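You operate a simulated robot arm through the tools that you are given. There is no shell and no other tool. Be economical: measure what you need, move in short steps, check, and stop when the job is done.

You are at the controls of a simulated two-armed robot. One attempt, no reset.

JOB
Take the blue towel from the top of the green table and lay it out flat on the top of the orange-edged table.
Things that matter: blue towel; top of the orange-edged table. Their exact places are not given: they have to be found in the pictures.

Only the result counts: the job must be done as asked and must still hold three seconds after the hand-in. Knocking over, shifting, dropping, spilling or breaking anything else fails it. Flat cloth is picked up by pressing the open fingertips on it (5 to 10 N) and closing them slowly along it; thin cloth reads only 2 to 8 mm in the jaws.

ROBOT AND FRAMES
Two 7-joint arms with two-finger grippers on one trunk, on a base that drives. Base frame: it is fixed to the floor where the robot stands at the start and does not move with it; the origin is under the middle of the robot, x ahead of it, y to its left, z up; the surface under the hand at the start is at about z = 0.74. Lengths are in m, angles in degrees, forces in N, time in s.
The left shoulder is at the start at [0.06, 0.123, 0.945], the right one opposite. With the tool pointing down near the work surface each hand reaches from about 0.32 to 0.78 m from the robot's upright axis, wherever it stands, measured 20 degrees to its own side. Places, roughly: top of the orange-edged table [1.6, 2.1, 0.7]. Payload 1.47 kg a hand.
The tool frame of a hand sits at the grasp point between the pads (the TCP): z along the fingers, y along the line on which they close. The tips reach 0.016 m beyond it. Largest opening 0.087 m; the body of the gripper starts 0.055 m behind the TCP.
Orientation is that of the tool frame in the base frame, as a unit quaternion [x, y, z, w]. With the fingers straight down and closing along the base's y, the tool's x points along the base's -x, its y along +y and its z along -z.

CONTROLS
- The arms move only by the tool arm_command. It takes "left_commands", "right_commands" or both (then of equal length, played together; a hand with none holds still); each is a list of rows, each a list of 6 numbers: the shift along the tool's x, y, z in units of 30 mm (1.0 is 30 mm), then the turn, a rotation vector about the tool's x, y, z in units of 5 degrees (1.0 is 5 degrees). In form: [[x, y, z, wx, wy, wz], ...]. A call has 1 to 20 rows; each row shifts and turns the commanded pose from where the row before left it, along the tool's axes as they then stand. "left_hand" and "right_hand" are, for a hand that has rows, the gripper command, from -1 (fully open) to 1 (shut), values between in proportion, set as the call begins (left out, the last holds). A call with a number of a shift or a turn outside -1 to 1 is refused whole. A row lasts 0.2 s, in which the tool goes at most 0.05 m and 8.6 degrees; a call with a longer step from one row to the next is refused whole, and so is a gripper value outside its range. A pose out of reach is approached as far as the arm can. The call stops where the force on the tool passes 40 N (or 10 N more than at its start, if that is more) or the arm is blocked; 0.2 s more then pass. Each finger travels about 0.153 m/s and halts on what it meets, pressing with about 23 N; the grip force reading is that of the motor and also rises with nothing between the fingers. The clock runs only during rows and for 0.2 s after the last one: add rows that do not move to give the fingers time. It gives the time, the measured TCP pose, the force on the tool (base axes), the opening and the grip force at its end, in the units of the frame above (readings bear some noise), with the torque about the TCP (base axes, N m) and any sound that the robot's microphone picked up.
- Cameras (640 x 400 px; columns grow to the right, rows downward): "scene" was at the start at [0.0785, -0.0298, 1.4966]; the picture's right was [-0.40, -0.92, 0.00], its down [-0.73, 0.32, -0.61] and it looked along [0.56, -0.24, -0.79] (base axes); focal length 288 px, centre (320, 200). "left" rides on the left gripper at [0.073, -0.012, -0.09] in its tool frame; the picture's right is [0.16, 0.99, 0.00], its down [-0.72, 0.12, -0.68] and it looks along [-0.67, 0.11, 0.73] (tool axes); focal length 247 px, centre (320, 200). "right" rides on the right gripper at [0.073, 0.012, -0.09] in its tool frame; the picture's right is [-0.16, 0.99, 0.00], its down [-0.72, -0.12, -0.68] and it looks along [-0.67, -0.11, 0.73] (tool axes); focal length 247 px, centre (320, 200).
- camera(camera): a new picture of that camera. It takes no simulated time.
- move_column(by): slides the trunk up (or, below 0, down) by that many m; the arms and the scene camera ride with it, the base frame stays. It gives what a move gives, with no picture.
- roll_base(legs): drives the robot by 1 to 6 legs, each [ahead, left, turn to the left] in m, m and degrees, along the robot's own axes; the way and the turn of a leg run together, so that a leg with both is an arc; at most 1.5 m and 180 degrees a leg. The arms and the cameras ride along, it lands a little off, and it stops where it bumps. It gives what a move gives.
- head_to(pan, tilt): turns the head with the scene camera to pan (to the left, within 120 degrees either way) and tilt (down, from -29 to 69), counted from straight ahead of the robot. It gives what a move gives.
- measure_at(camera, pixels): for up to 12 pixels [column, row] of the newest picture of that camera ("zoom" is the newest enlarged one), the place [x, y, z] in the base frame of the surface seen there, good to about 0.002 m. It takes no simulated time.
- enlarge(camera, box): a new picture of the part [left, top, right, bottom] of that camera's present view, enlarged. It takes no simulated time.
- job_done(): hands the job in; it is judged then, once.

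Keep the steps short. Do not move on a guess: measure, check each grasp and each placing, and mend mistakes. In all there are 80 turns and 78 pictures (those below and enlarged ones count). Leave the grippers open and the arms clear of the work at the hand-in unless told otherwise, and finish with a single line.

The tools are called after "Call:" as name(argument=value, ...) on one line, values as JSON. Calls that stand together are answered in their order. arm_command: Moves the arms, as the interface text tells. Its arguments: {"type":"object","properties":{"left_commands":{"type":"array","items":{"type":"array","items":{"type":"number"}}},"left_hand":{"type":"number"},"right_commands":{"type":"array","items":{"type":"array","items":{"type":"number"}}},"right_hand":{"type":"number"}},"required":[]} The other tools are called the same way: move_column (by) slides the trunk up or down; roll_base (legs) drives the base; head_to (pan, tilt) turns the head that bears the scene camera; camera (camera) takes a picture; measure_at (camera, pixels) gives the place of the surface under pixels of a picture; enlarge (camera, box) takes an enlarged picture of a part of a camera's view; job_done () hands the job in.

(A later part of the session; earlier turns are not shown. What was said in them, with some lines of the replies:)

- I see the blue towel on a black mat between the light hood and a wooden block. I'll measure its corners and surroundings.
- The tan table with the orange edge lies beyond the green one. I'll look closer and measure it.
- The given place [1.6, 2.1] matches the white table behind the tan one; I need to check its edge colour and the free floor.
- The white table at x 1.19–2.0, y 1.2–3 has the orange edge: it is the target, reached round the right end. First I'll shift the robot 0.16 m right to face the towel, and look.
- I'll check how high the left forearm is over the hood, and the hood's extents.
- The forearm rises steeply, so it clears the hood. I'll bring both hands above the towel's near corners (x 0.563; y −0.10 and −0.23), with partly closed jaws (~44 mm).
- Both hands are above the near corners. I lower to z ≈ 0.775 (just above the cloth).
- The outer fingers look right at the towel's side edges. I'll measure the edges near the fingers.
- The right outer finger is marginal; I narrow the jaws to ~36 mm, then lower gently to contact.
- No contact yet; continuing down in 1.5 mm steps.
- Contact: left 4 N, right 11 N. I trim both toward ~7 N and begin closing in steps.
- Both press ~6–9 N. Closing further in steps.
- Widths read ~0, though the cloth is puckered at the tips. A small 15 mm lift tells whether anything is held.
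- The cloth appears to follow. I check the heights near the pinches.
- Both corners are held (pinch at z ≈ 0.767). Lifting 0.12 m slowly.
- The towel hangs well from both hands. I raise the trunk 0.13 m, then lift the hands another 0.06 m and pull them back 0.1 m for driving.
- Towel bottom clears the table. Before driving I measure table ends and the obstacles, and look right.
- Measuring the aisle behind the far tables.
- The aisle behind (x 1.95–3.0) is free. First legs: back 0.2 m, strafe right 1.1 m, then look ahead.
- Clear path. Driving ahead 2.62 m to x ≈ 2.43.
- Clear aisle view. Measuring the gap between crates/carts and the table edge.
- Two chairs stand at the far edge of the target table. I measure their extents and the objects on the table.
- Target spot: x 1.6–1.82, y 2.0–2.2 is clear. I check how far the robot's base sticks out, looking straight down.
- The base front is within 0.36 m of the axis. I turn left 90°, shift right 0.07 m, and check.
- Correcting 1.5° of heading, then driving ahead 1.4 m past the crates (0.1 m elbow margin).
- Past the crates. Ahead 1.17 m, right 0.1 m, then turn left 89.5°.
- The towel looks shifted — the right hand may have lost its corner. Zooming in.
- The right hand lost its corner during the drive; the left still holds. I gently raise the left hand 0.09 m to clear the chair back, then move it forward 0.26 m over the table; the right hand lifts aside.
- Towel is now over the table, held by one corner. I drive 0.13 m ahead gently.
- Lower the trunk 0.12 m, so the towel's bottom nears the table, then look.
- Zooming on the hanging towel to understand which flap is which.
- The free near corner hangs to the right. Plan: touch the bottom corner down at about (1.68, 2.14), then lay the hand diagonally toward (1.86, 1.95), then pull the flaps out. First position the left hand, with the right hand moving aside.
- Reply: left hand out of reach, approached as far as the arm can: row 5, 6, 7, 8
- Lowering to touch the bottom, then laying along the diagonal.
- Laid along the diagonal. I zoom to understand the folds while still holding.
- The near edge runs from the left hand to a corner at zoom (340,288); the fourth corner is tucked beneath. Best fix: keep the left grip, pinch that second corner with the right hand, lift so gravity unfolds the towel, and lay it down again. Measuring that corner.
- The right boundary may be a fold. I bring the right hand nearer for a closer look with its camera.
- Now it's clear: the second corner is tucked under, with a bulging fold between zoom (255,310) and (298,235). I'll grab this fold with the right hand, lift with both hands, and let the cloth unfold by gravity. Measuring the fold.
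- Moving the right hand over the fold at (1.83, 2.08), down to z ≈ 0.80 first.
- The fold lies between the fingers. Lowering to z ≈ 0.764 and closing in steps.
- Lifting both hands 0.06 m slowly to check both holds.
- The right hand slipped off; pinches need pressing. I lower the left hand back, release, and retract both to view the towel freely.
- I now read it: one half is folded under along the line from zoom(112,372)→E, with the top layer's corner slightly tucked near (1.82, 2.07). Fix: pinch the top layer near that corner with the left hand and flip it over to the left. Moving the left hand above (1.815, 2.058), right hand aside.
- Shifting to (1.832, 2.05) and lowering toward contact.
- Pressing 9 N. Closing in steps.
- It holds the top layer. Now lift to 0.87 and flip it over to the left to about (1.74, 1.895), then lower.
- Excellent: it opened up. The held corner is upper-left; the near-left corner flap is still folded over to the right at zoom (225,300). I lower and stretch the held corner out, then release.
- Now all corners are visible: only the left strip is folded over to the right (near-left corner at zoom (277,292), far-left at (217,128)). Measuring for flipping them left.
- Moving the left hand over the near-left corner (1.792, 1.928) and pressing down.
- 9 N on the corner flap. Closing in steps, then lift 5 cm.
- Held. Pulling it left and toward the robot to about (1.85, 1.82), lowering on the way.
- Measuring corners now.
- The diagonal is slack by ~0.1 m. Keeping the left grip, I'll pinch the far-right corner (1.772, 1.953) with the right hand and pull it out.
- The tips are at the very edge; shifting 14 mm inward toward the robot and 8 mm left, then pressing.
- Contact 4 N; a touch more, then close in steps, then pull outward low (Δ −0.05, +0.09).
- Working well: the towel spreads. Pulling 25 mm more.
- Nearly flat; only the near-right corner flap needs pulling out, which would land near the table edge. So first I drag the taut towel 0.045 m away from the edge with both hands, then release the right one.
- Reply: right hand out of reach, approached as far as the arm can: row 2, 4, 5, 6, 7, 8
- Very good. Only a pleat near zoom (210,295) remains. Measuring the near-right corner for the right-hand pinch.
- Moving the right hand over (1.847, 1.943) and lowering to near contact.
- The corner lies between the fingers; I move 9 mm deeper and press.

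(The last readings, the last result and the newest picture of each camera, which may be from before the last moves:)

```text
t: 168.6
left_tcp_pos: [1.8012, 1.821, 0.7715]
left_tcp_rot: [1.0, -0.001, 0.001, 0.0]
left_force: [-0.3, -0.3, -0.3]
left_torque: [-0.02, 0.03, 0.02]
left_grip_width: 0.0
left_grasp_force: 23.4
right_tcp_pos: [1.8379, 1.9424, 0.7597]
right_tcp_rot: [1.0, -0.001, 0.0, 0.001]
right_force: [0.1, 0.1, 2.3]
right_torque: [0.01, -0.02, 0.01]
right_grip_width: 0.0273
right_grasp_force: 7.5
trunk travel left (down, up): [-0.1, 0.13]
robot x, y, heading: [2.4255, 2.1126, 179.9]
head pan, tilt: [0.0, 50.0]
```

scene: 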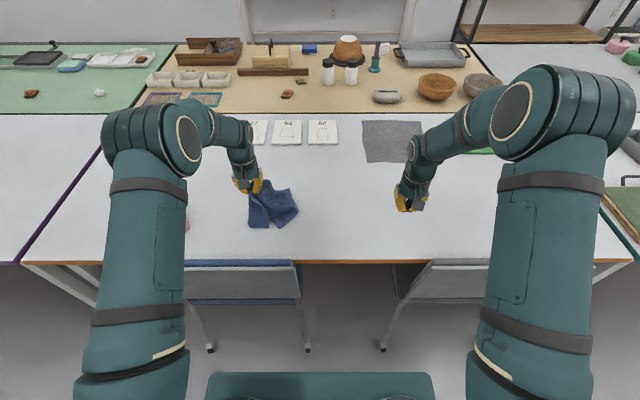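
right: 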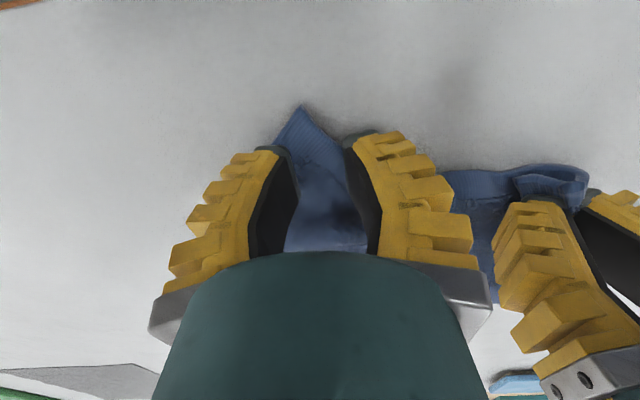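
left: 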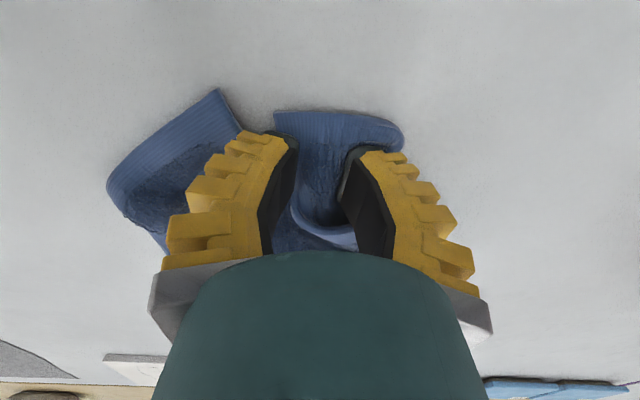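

Call:
arm_command(right_commands=[[0, 0, 0.045, 0, 0, 0], [0, 0, 0, 0, 0, 0]], right_hand=0.5)

Call:
arm_command(right_commands=[[0, 0, 0, 0, 0, 0]], right_hand=0.65)

Call:
arm_command(right_commands=[[0, 0, 0.01, 0, 0, 0]], right_hand=0.82)

Call:
arm_command(right_commands=[[0, 0, 0, 0, 0, 0], [0, 0, 0, 0, 0, 0], [0, 0, 0, 0, 0, 0]], right_hand=1)

Call:
arm_command(left_commands=[[0, 0, 0, 0, 0, 0], [0, 0, 0, 0, 0, 0], [0.04, 0.2, 0, 0, 0, 0], [0.04, 0.2, 0, 0, 0, 0], [0.04, 0.2, 0, 0, 0, 0], [0.04, 0.2, 0, 0, 0, 0], [0.04, 0.2, 0, 0, 0, 0], [0.04, 0.2, 0, 0, 0, 0], [0, 0, 0, 0, 0, 0]], right_commands=[[0, 0, -0.2, 0, 0, 0], [0, 0, -0.2, 0, 0, 0], [0.083, -0.146, 0, 0, 0, 0], [0.083, -0.146, 0, 0, 0, 0], [0.083, -0.146, 0, 0, 0, 0], [0.083, -0.146, 0, 0, 0, 0], [0.083, -0.146, 0, 0, 0, 0], [0.083, -0.146, 0, 0, 0, 0], [0, 0, 0, 0, 0, 0]])

Call:
enlarge(camera="scene", box=[210, 150, 350, 255])

```text
t: 169.2
left_tcp_pos: [1.8021, 1.8205, 0.7714]
left_tcp_rot: [1.0, -0.003, 0.0, 0.0]
left_force: [0.1, -1.0, 0.4]
left_torque: [0.01, 0.0, -0.06]
left_grip_width: 0.0
left_grasp_force: 22.5
right_tcp_pos: [1.8375, 1.942, 0.7575]
right_tcp_rot: [1.0, -0.003, 0.0, 0.002]
right_force: [0.6, 0.0, 5.1]
right_torque: [0.0, 0.0, -0.01]
right_grip_width: 0.0235
right_grasp_force: 7.3
trunk travel left (down, up): [-0.1, 0.13]
robot x, y, heading: [2.4272, 2.1113, 179.8]
head pan, tilt: [0.0, 50.0]
```

```text
t: 169.6
left_tcp_pos: [1.8008, 1.8206, 0.7701]
left_tcp_rot: [1.0, -0.001, 0.0, 0.001]
left_force: [-0.1, -0.5, -0.3]
left_torque: [0.01, 0.01, 0.01]
left_grip_width: 0.0
left_grasp_force: 22.6
right_tcp_pos: [1.8381, 1.9425, 0.758]
right_tcp_rot: [1.0, -0.001, 0.0, 0.001]
right_force: [0.0, 0.3, 5.2]
right_torque: [-0.02, -0.02, -0.01]
right_grip_width: 0.0194
right_grasp_force: 4.0
trunk travel left (down, up): [-0.1, 0.13]
robot x, y, heading: [2.4222, 2.1142, 179.8]
head pan, tilt: [0.0, 50.0]
```

```text
t: 170.0
left_tcp_pos: [1.8022, 1.8212, 0.7711]
left_tcp_rot: [1.0, -0.001, 0.0, 0.0]
left_force: [-0.3, -0.7, 0.2]
left_torque: [-0.01, -0.01, 0.01]
left_grip_width: 0.0002
left_grasp_force: 22.7
right_tcp_pos: [1.8383, 1.9432, 0.7577]
right_tcp_rot: [1.0, -0.002, 0.0, 0.0]
right_force: [-0.5, -0.3, 4.2]
right_torque: [0.0, 0.0, 0.01]
right_grip_width: 0.01
right_grasp_force: 7.9
trunk travel left (down, up): [-0.1, 0.13]
robot x, y, heading: [2.4224, 2.1087, 179.4]
head pan, tilt: [0.0, 50.0]
```

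```text
t: 170.8
left_tcp_pos: [1.8019, 1.8209, 0.7714]
left_tcp_rot: [1.0, -0.001, -0.001, 0.0]
left_force: [0.2, 0.2, 0.4]
left_torque: [-0.06, -0.01, -0.01]
left_grip_width: 0.0
left_grasp_force: 22.9
right_tcp_pos: [1.8387, 1.9419, 0.7583]
right_tcp_rot: [1.0, -0.001, 0.0, 0.0]
right_force: [0.1, -0.2, 3.9]
right_torque: [-0.01, 0.02, 0.0]
right_grip_width: 0.0
right_grasp_force: 23.1
trunk travel left (down, up): [-0.1, 0.13]
robot x, y, heading: [2.4225, 2.1073, 179.7]
head pan, tilt: [0.0, 50.0]
```

```text
t: 172.8
left_tcp_pos: [1.8082, 1.7833, 0.7709]
left_tcp_rot: [1.0, -0.002, 0.001, 0.0]
left_force: [-0.5, -0.8, -0.1]
left_torque: [-0.01, 0.01, -0.04]
left_grip_width: 0.0002
left_grasp_force: 22.7
right_tcp_pos: [1.8548, 1.9697, 0.7698]
right_tcp_rot: [1.0, -0.001, 0.001, 0.0]
right_force: [-0.8, -0.2, -0.5]
right_torque: [0.0, 0.01, -0.04]
right_grip_width: 0.0002
right_grasp_force: 23.2
trunk travel left (down, up): [-0.1, 0.13]
robot x, y, heading: [2.4244, 2.1137, 179.8]
head pan, tilt: [0.0, 50.0]
```

```text
3.81 times, centred on (280, 202) of scene
```

zoom: 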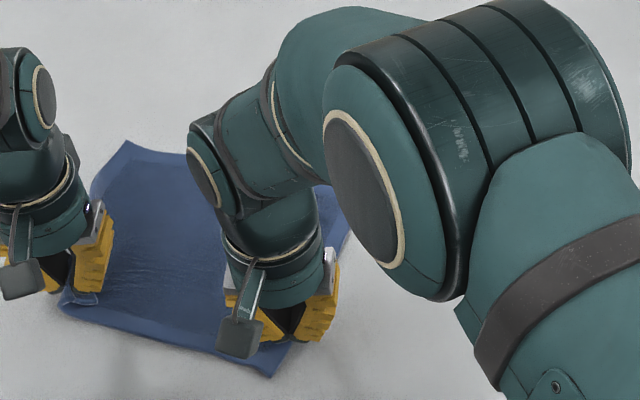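

The near edge is now straight. A final 12 mm tension with the left, lower both, open, then lift and retract.

Call:
arm_command(left_commands=[[0, 0.15, 0, 0, 0, 0], [0, 0.15, 0, 0, 0, 0], [0, 0.1, 0, 0, 0, 0], [0, 0, 0.12, 0, 0, 0], [0, 0, 0.12, 0, 0, 0], [0, 0, 0, 0, 0, 0]], right_commands=[[0, 0, 0, 0, 0, 0], [0, 0, 0, 0, 0, 0], [0, 0, 0, 0, 0, 0], [0, 0, 0.12, 0, 0, 0], [0, 0, 0.12, 0, 0, 0], [0, 0, 0, 0, 0, 0]])

Call:
arm_command(left_commands=[[0, 0, 0, 0, 0, 0], [0, 0, 0, 0, 0, 0], [0, 0, -0.1, 0, 0, 0], [0, 0, -0.3, 0, 0, 0], [0, 0, -0.8, 0, 0, 0], [0, 0, -0.8, 0, 0, 0], [0, 0.8, -0.8, 0, 0, 0], [0, 0.8, -0.8, 0, 0, 0], [0, 0, 0, 0, 0, 0]], right_commands=[[0, 0, 0, 0, 0, 0], [0, 0, 0, 0, 0, 0], [0, 0, -0.1, 0, 0, 0], [0, 0, -0.3, 0, 0, 0], [0, 0, -0.8, 0, 0, 0], [0, 0, -0.8, 0, 0, 0], [0, -0.8, -0.8, 0, 0, 0], [0, -0.8, -0.8, 0, 0, 0], [0, 0, 0, 0, 0, 0]], left_hand=0, right_hand=0)

Call:
arm_command(left_commands=[[0, 0.8, 0, 0, 0, 0], [0, 0.8, 0, 0, 0, 0], [0, 0, 0, 0, 0, 0], [0, 0, 0, 0, 0, 0], [0, 0, 0, 0, 0, 0], [0, 0, 0, 0, 0, 0]], right_commands=[[0, -0.9, 0, 0, 0, 0], [0, -0.9, 0, 0, 0, 0], [0, -0.9, 0, 0, 0, 0], [0, -0.9, 0, 0, 0, 0], [0, -0.9, 0, 0, 0, 0], [0, -0.9, 0, 0, 0, 0]])

Call:
enlarge(camera="scene", box=[210, 150, 350, 255])

```text
t: 174.2
left_tcp_pos: [1.8062, 1.772, 0.7622]
left_tcp_rot: [1.0, -0.003, 0.0, 0.0]
left_force: [0.5, 0.6, 1.1]
left_torque: [-0.02, -0.01, -0.01]
left_grip_width: 0.0
left_grasp_force: 22.9
right_tcp_pos: [1.8534, 1.9698, 0.764]
right_tcp_rot: [1.0, -0.001, 0.001, 0.001]
right_force: [-0.3, 0.1, -0.6]
right_torque: [0.0, -0.01, 0.01]
right_grip_width: 0.0001
right_grasp_force: 22.8
trunk travel left (down, up): [-0.1, 0.13]
robot x, y, heading: [2.4191, 2.1112, 179.7]
head pan, tilt: [0.0, 50.0]
```

```text
t: 176.2
left_tcp_pos: [1.8064, 1.7241, 0.8717]
left_tcp_rot: [1.0, -0.002, 0.0, 0.001]
left_force: [0.3, -0.5, -0.2]
left_torque: [0.01, 0.04, -0.01]
left_grip_width: 0.0492
left_grasp_force: 4.3
right_tcp_pos: [1.8532, 2.0182, 0.8728]
right_tcp_rot: [1.0, -0.002, 0.0, 0.001]
right_force: [0.4, 0.9, -1.0]
right_torque: [0.01, 0.0, -0.02]
right_grip_width: 0.049
right_grasp_force: 3.4
trunk travel left (down, up): [-0.1, 0.13]
robot x, y, heading: [2.4212, 2.1159, 179.7]
head pan, tilt: [0.0, 50.0]
```

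```text
t: 177.6
left_tcp_pos: [1.8056, 1.6781, 0.8719]
left_tcp_rot: [1.0, -0.002, 0.0, 0.0]
left_force: [-0.6, -0.2, -0.1]
left_torque: [0.0, 0.01, -0.01]
left_grip_width: 0.049
left_grasp_force: 4.5
right_tcp_pos: [1.8545, 2.1793, 0.8678]
right_tcp_rot: [1.0, 0.0, 0.0, -0.001]
right_force: [-0.2, 0.0, -0.6]
right_torque: [0.0, 0.01, 0.01]
right_grip_width: 0.0488
right_grasp_force: 3.8
trunk travel left (down, up): [-0.1, 0.13]
robot x, y, heading: [2.4206, 2.1145, 180.1]
head pan, tilt: [0.0, 50.0]
```

```text
3.81 times, centred on (280, 202) of scene
```

zoom: 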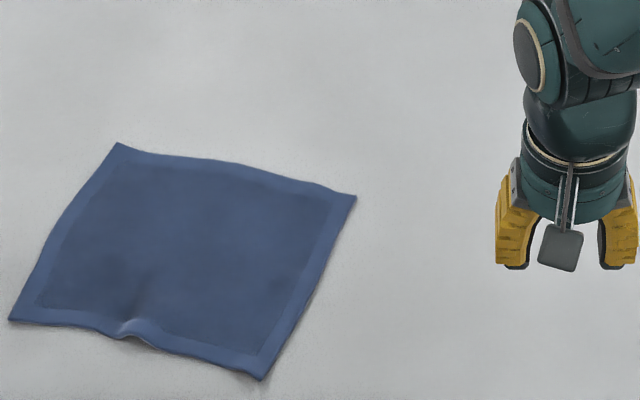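

The towel is spread flat, with only a small wrinkle at zoom (130,325). Checking heights and corners.

Call:
measure_at(camera="zoom", pixels=[[118, 147], [352, 197], [262, 374], [14, 318], [130, 322], [135, 305], [140, 280], [200, 250], [80, 250], [250, 330], [270, 200], [122, 335]])

```text
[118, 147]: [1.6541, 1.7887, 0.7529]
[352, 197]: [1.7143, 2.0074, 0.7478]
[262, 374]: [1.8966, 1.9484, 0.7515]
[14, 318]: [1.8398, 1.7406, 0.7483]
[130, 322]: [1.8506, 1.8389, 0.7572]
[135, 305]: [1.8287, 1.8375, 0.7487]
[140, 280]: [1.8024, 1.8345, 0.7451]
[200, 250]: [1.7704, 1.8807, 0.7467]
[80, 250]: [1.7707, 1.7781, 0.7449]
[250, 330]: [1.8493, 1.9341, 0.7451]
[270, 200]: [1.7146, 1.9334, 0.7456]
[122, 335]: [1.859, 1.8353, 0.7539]
```

All four corners lie at 0.745–0.753, with the full 0.22 × 0.20 m extent on the table and only a ~10 mm wrinkle at one edge. I raise the arms, open the grippers and take a final picture.

Call:
arm_command(left_commands=[[0, 0, -0.8, 0, 0, 0], [0, 0, -0.8, 0, 0, 0], [0, 0, -0.8, 0, 0, 0], [0, 0, -0.8, 0, 0, 0], [0, 0, -0.8, 0, 0, 0], [0.5, 0, 0, 0, 0, 0], [0.5, 0, 0, 0, 0, 0], [0.5, 0, 0, 0, 0, 0], [0, 0, 0, 0, 0, 0]], right_commands=[[0, -0.5, -0.8, 0, 0, 0], [0, -0.5, -0.8, 0, 0, 0], [0, -0.5, -0.8, 0, 0, 0], [0, -0.5, -0.8, 0, 0, 0], [0, -0.5, -0.8, 0, 0, 0], [0.5, 0, 0, 0, 0, 0], [0.5, 0, 0, 0, 0, 0], [0.5, 0, 0, 0, 0, 0], [0, 0, 0, 0, 0, 0]], left_hand=-1, right_hand=-1)

Call:
camera(camera="scene")

```text
t: 179.6
left_tcp_pos: [1.8527, 1.6756, 0.9905]
left_tcp_rot: [1.0, -0.002, 0.0, 0.0]
left_force: [-0.2, 0.1, 0.1]
left_torque: [-0.02, -0.04, -0.01]
left_grip_width: 0.0868
left_grasp_force: 0.0
right_tcp_pos: [1.899, 2.2546, 0.9887]
right_tcp_rot: [1.0, -0.001, 0.0, 0.0]
right_force: [0.3, -0.2, -0.5]
right_torque: [0.0, 0.03, 0.03]
right_grip_width: 0.087
right_grasp_force: 0.0
trunk travel left (down, up): [-0.1, 0.13]
robot x, y, heading: [2.4224, 2.1106, 179.7]
head pan, tilt: [0.0, 50.0]
```

```text
8 pictures are left
```

scene: 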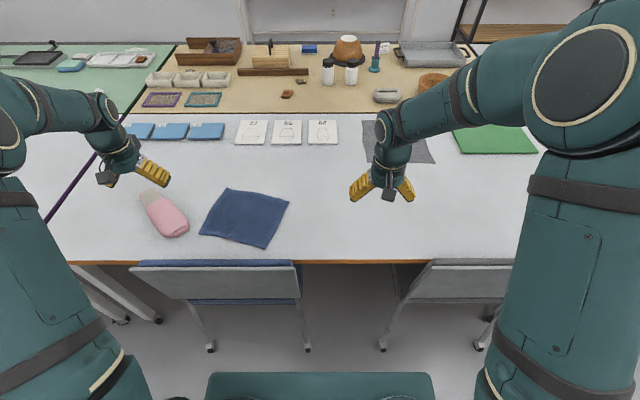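

The towel lies flat on the orange-edged table at about (270, 215), the slipper and tiles beside it are in place, and both grippers are open and clear. Handing in.

Call:
job_done()

```text
The job is handed in.
```

The blue towel is laid out on the orange-edged table, flat apart from a wrinkle about 10 mm high on one edge; both grippers are open and clear, and I saw nothing else moved.
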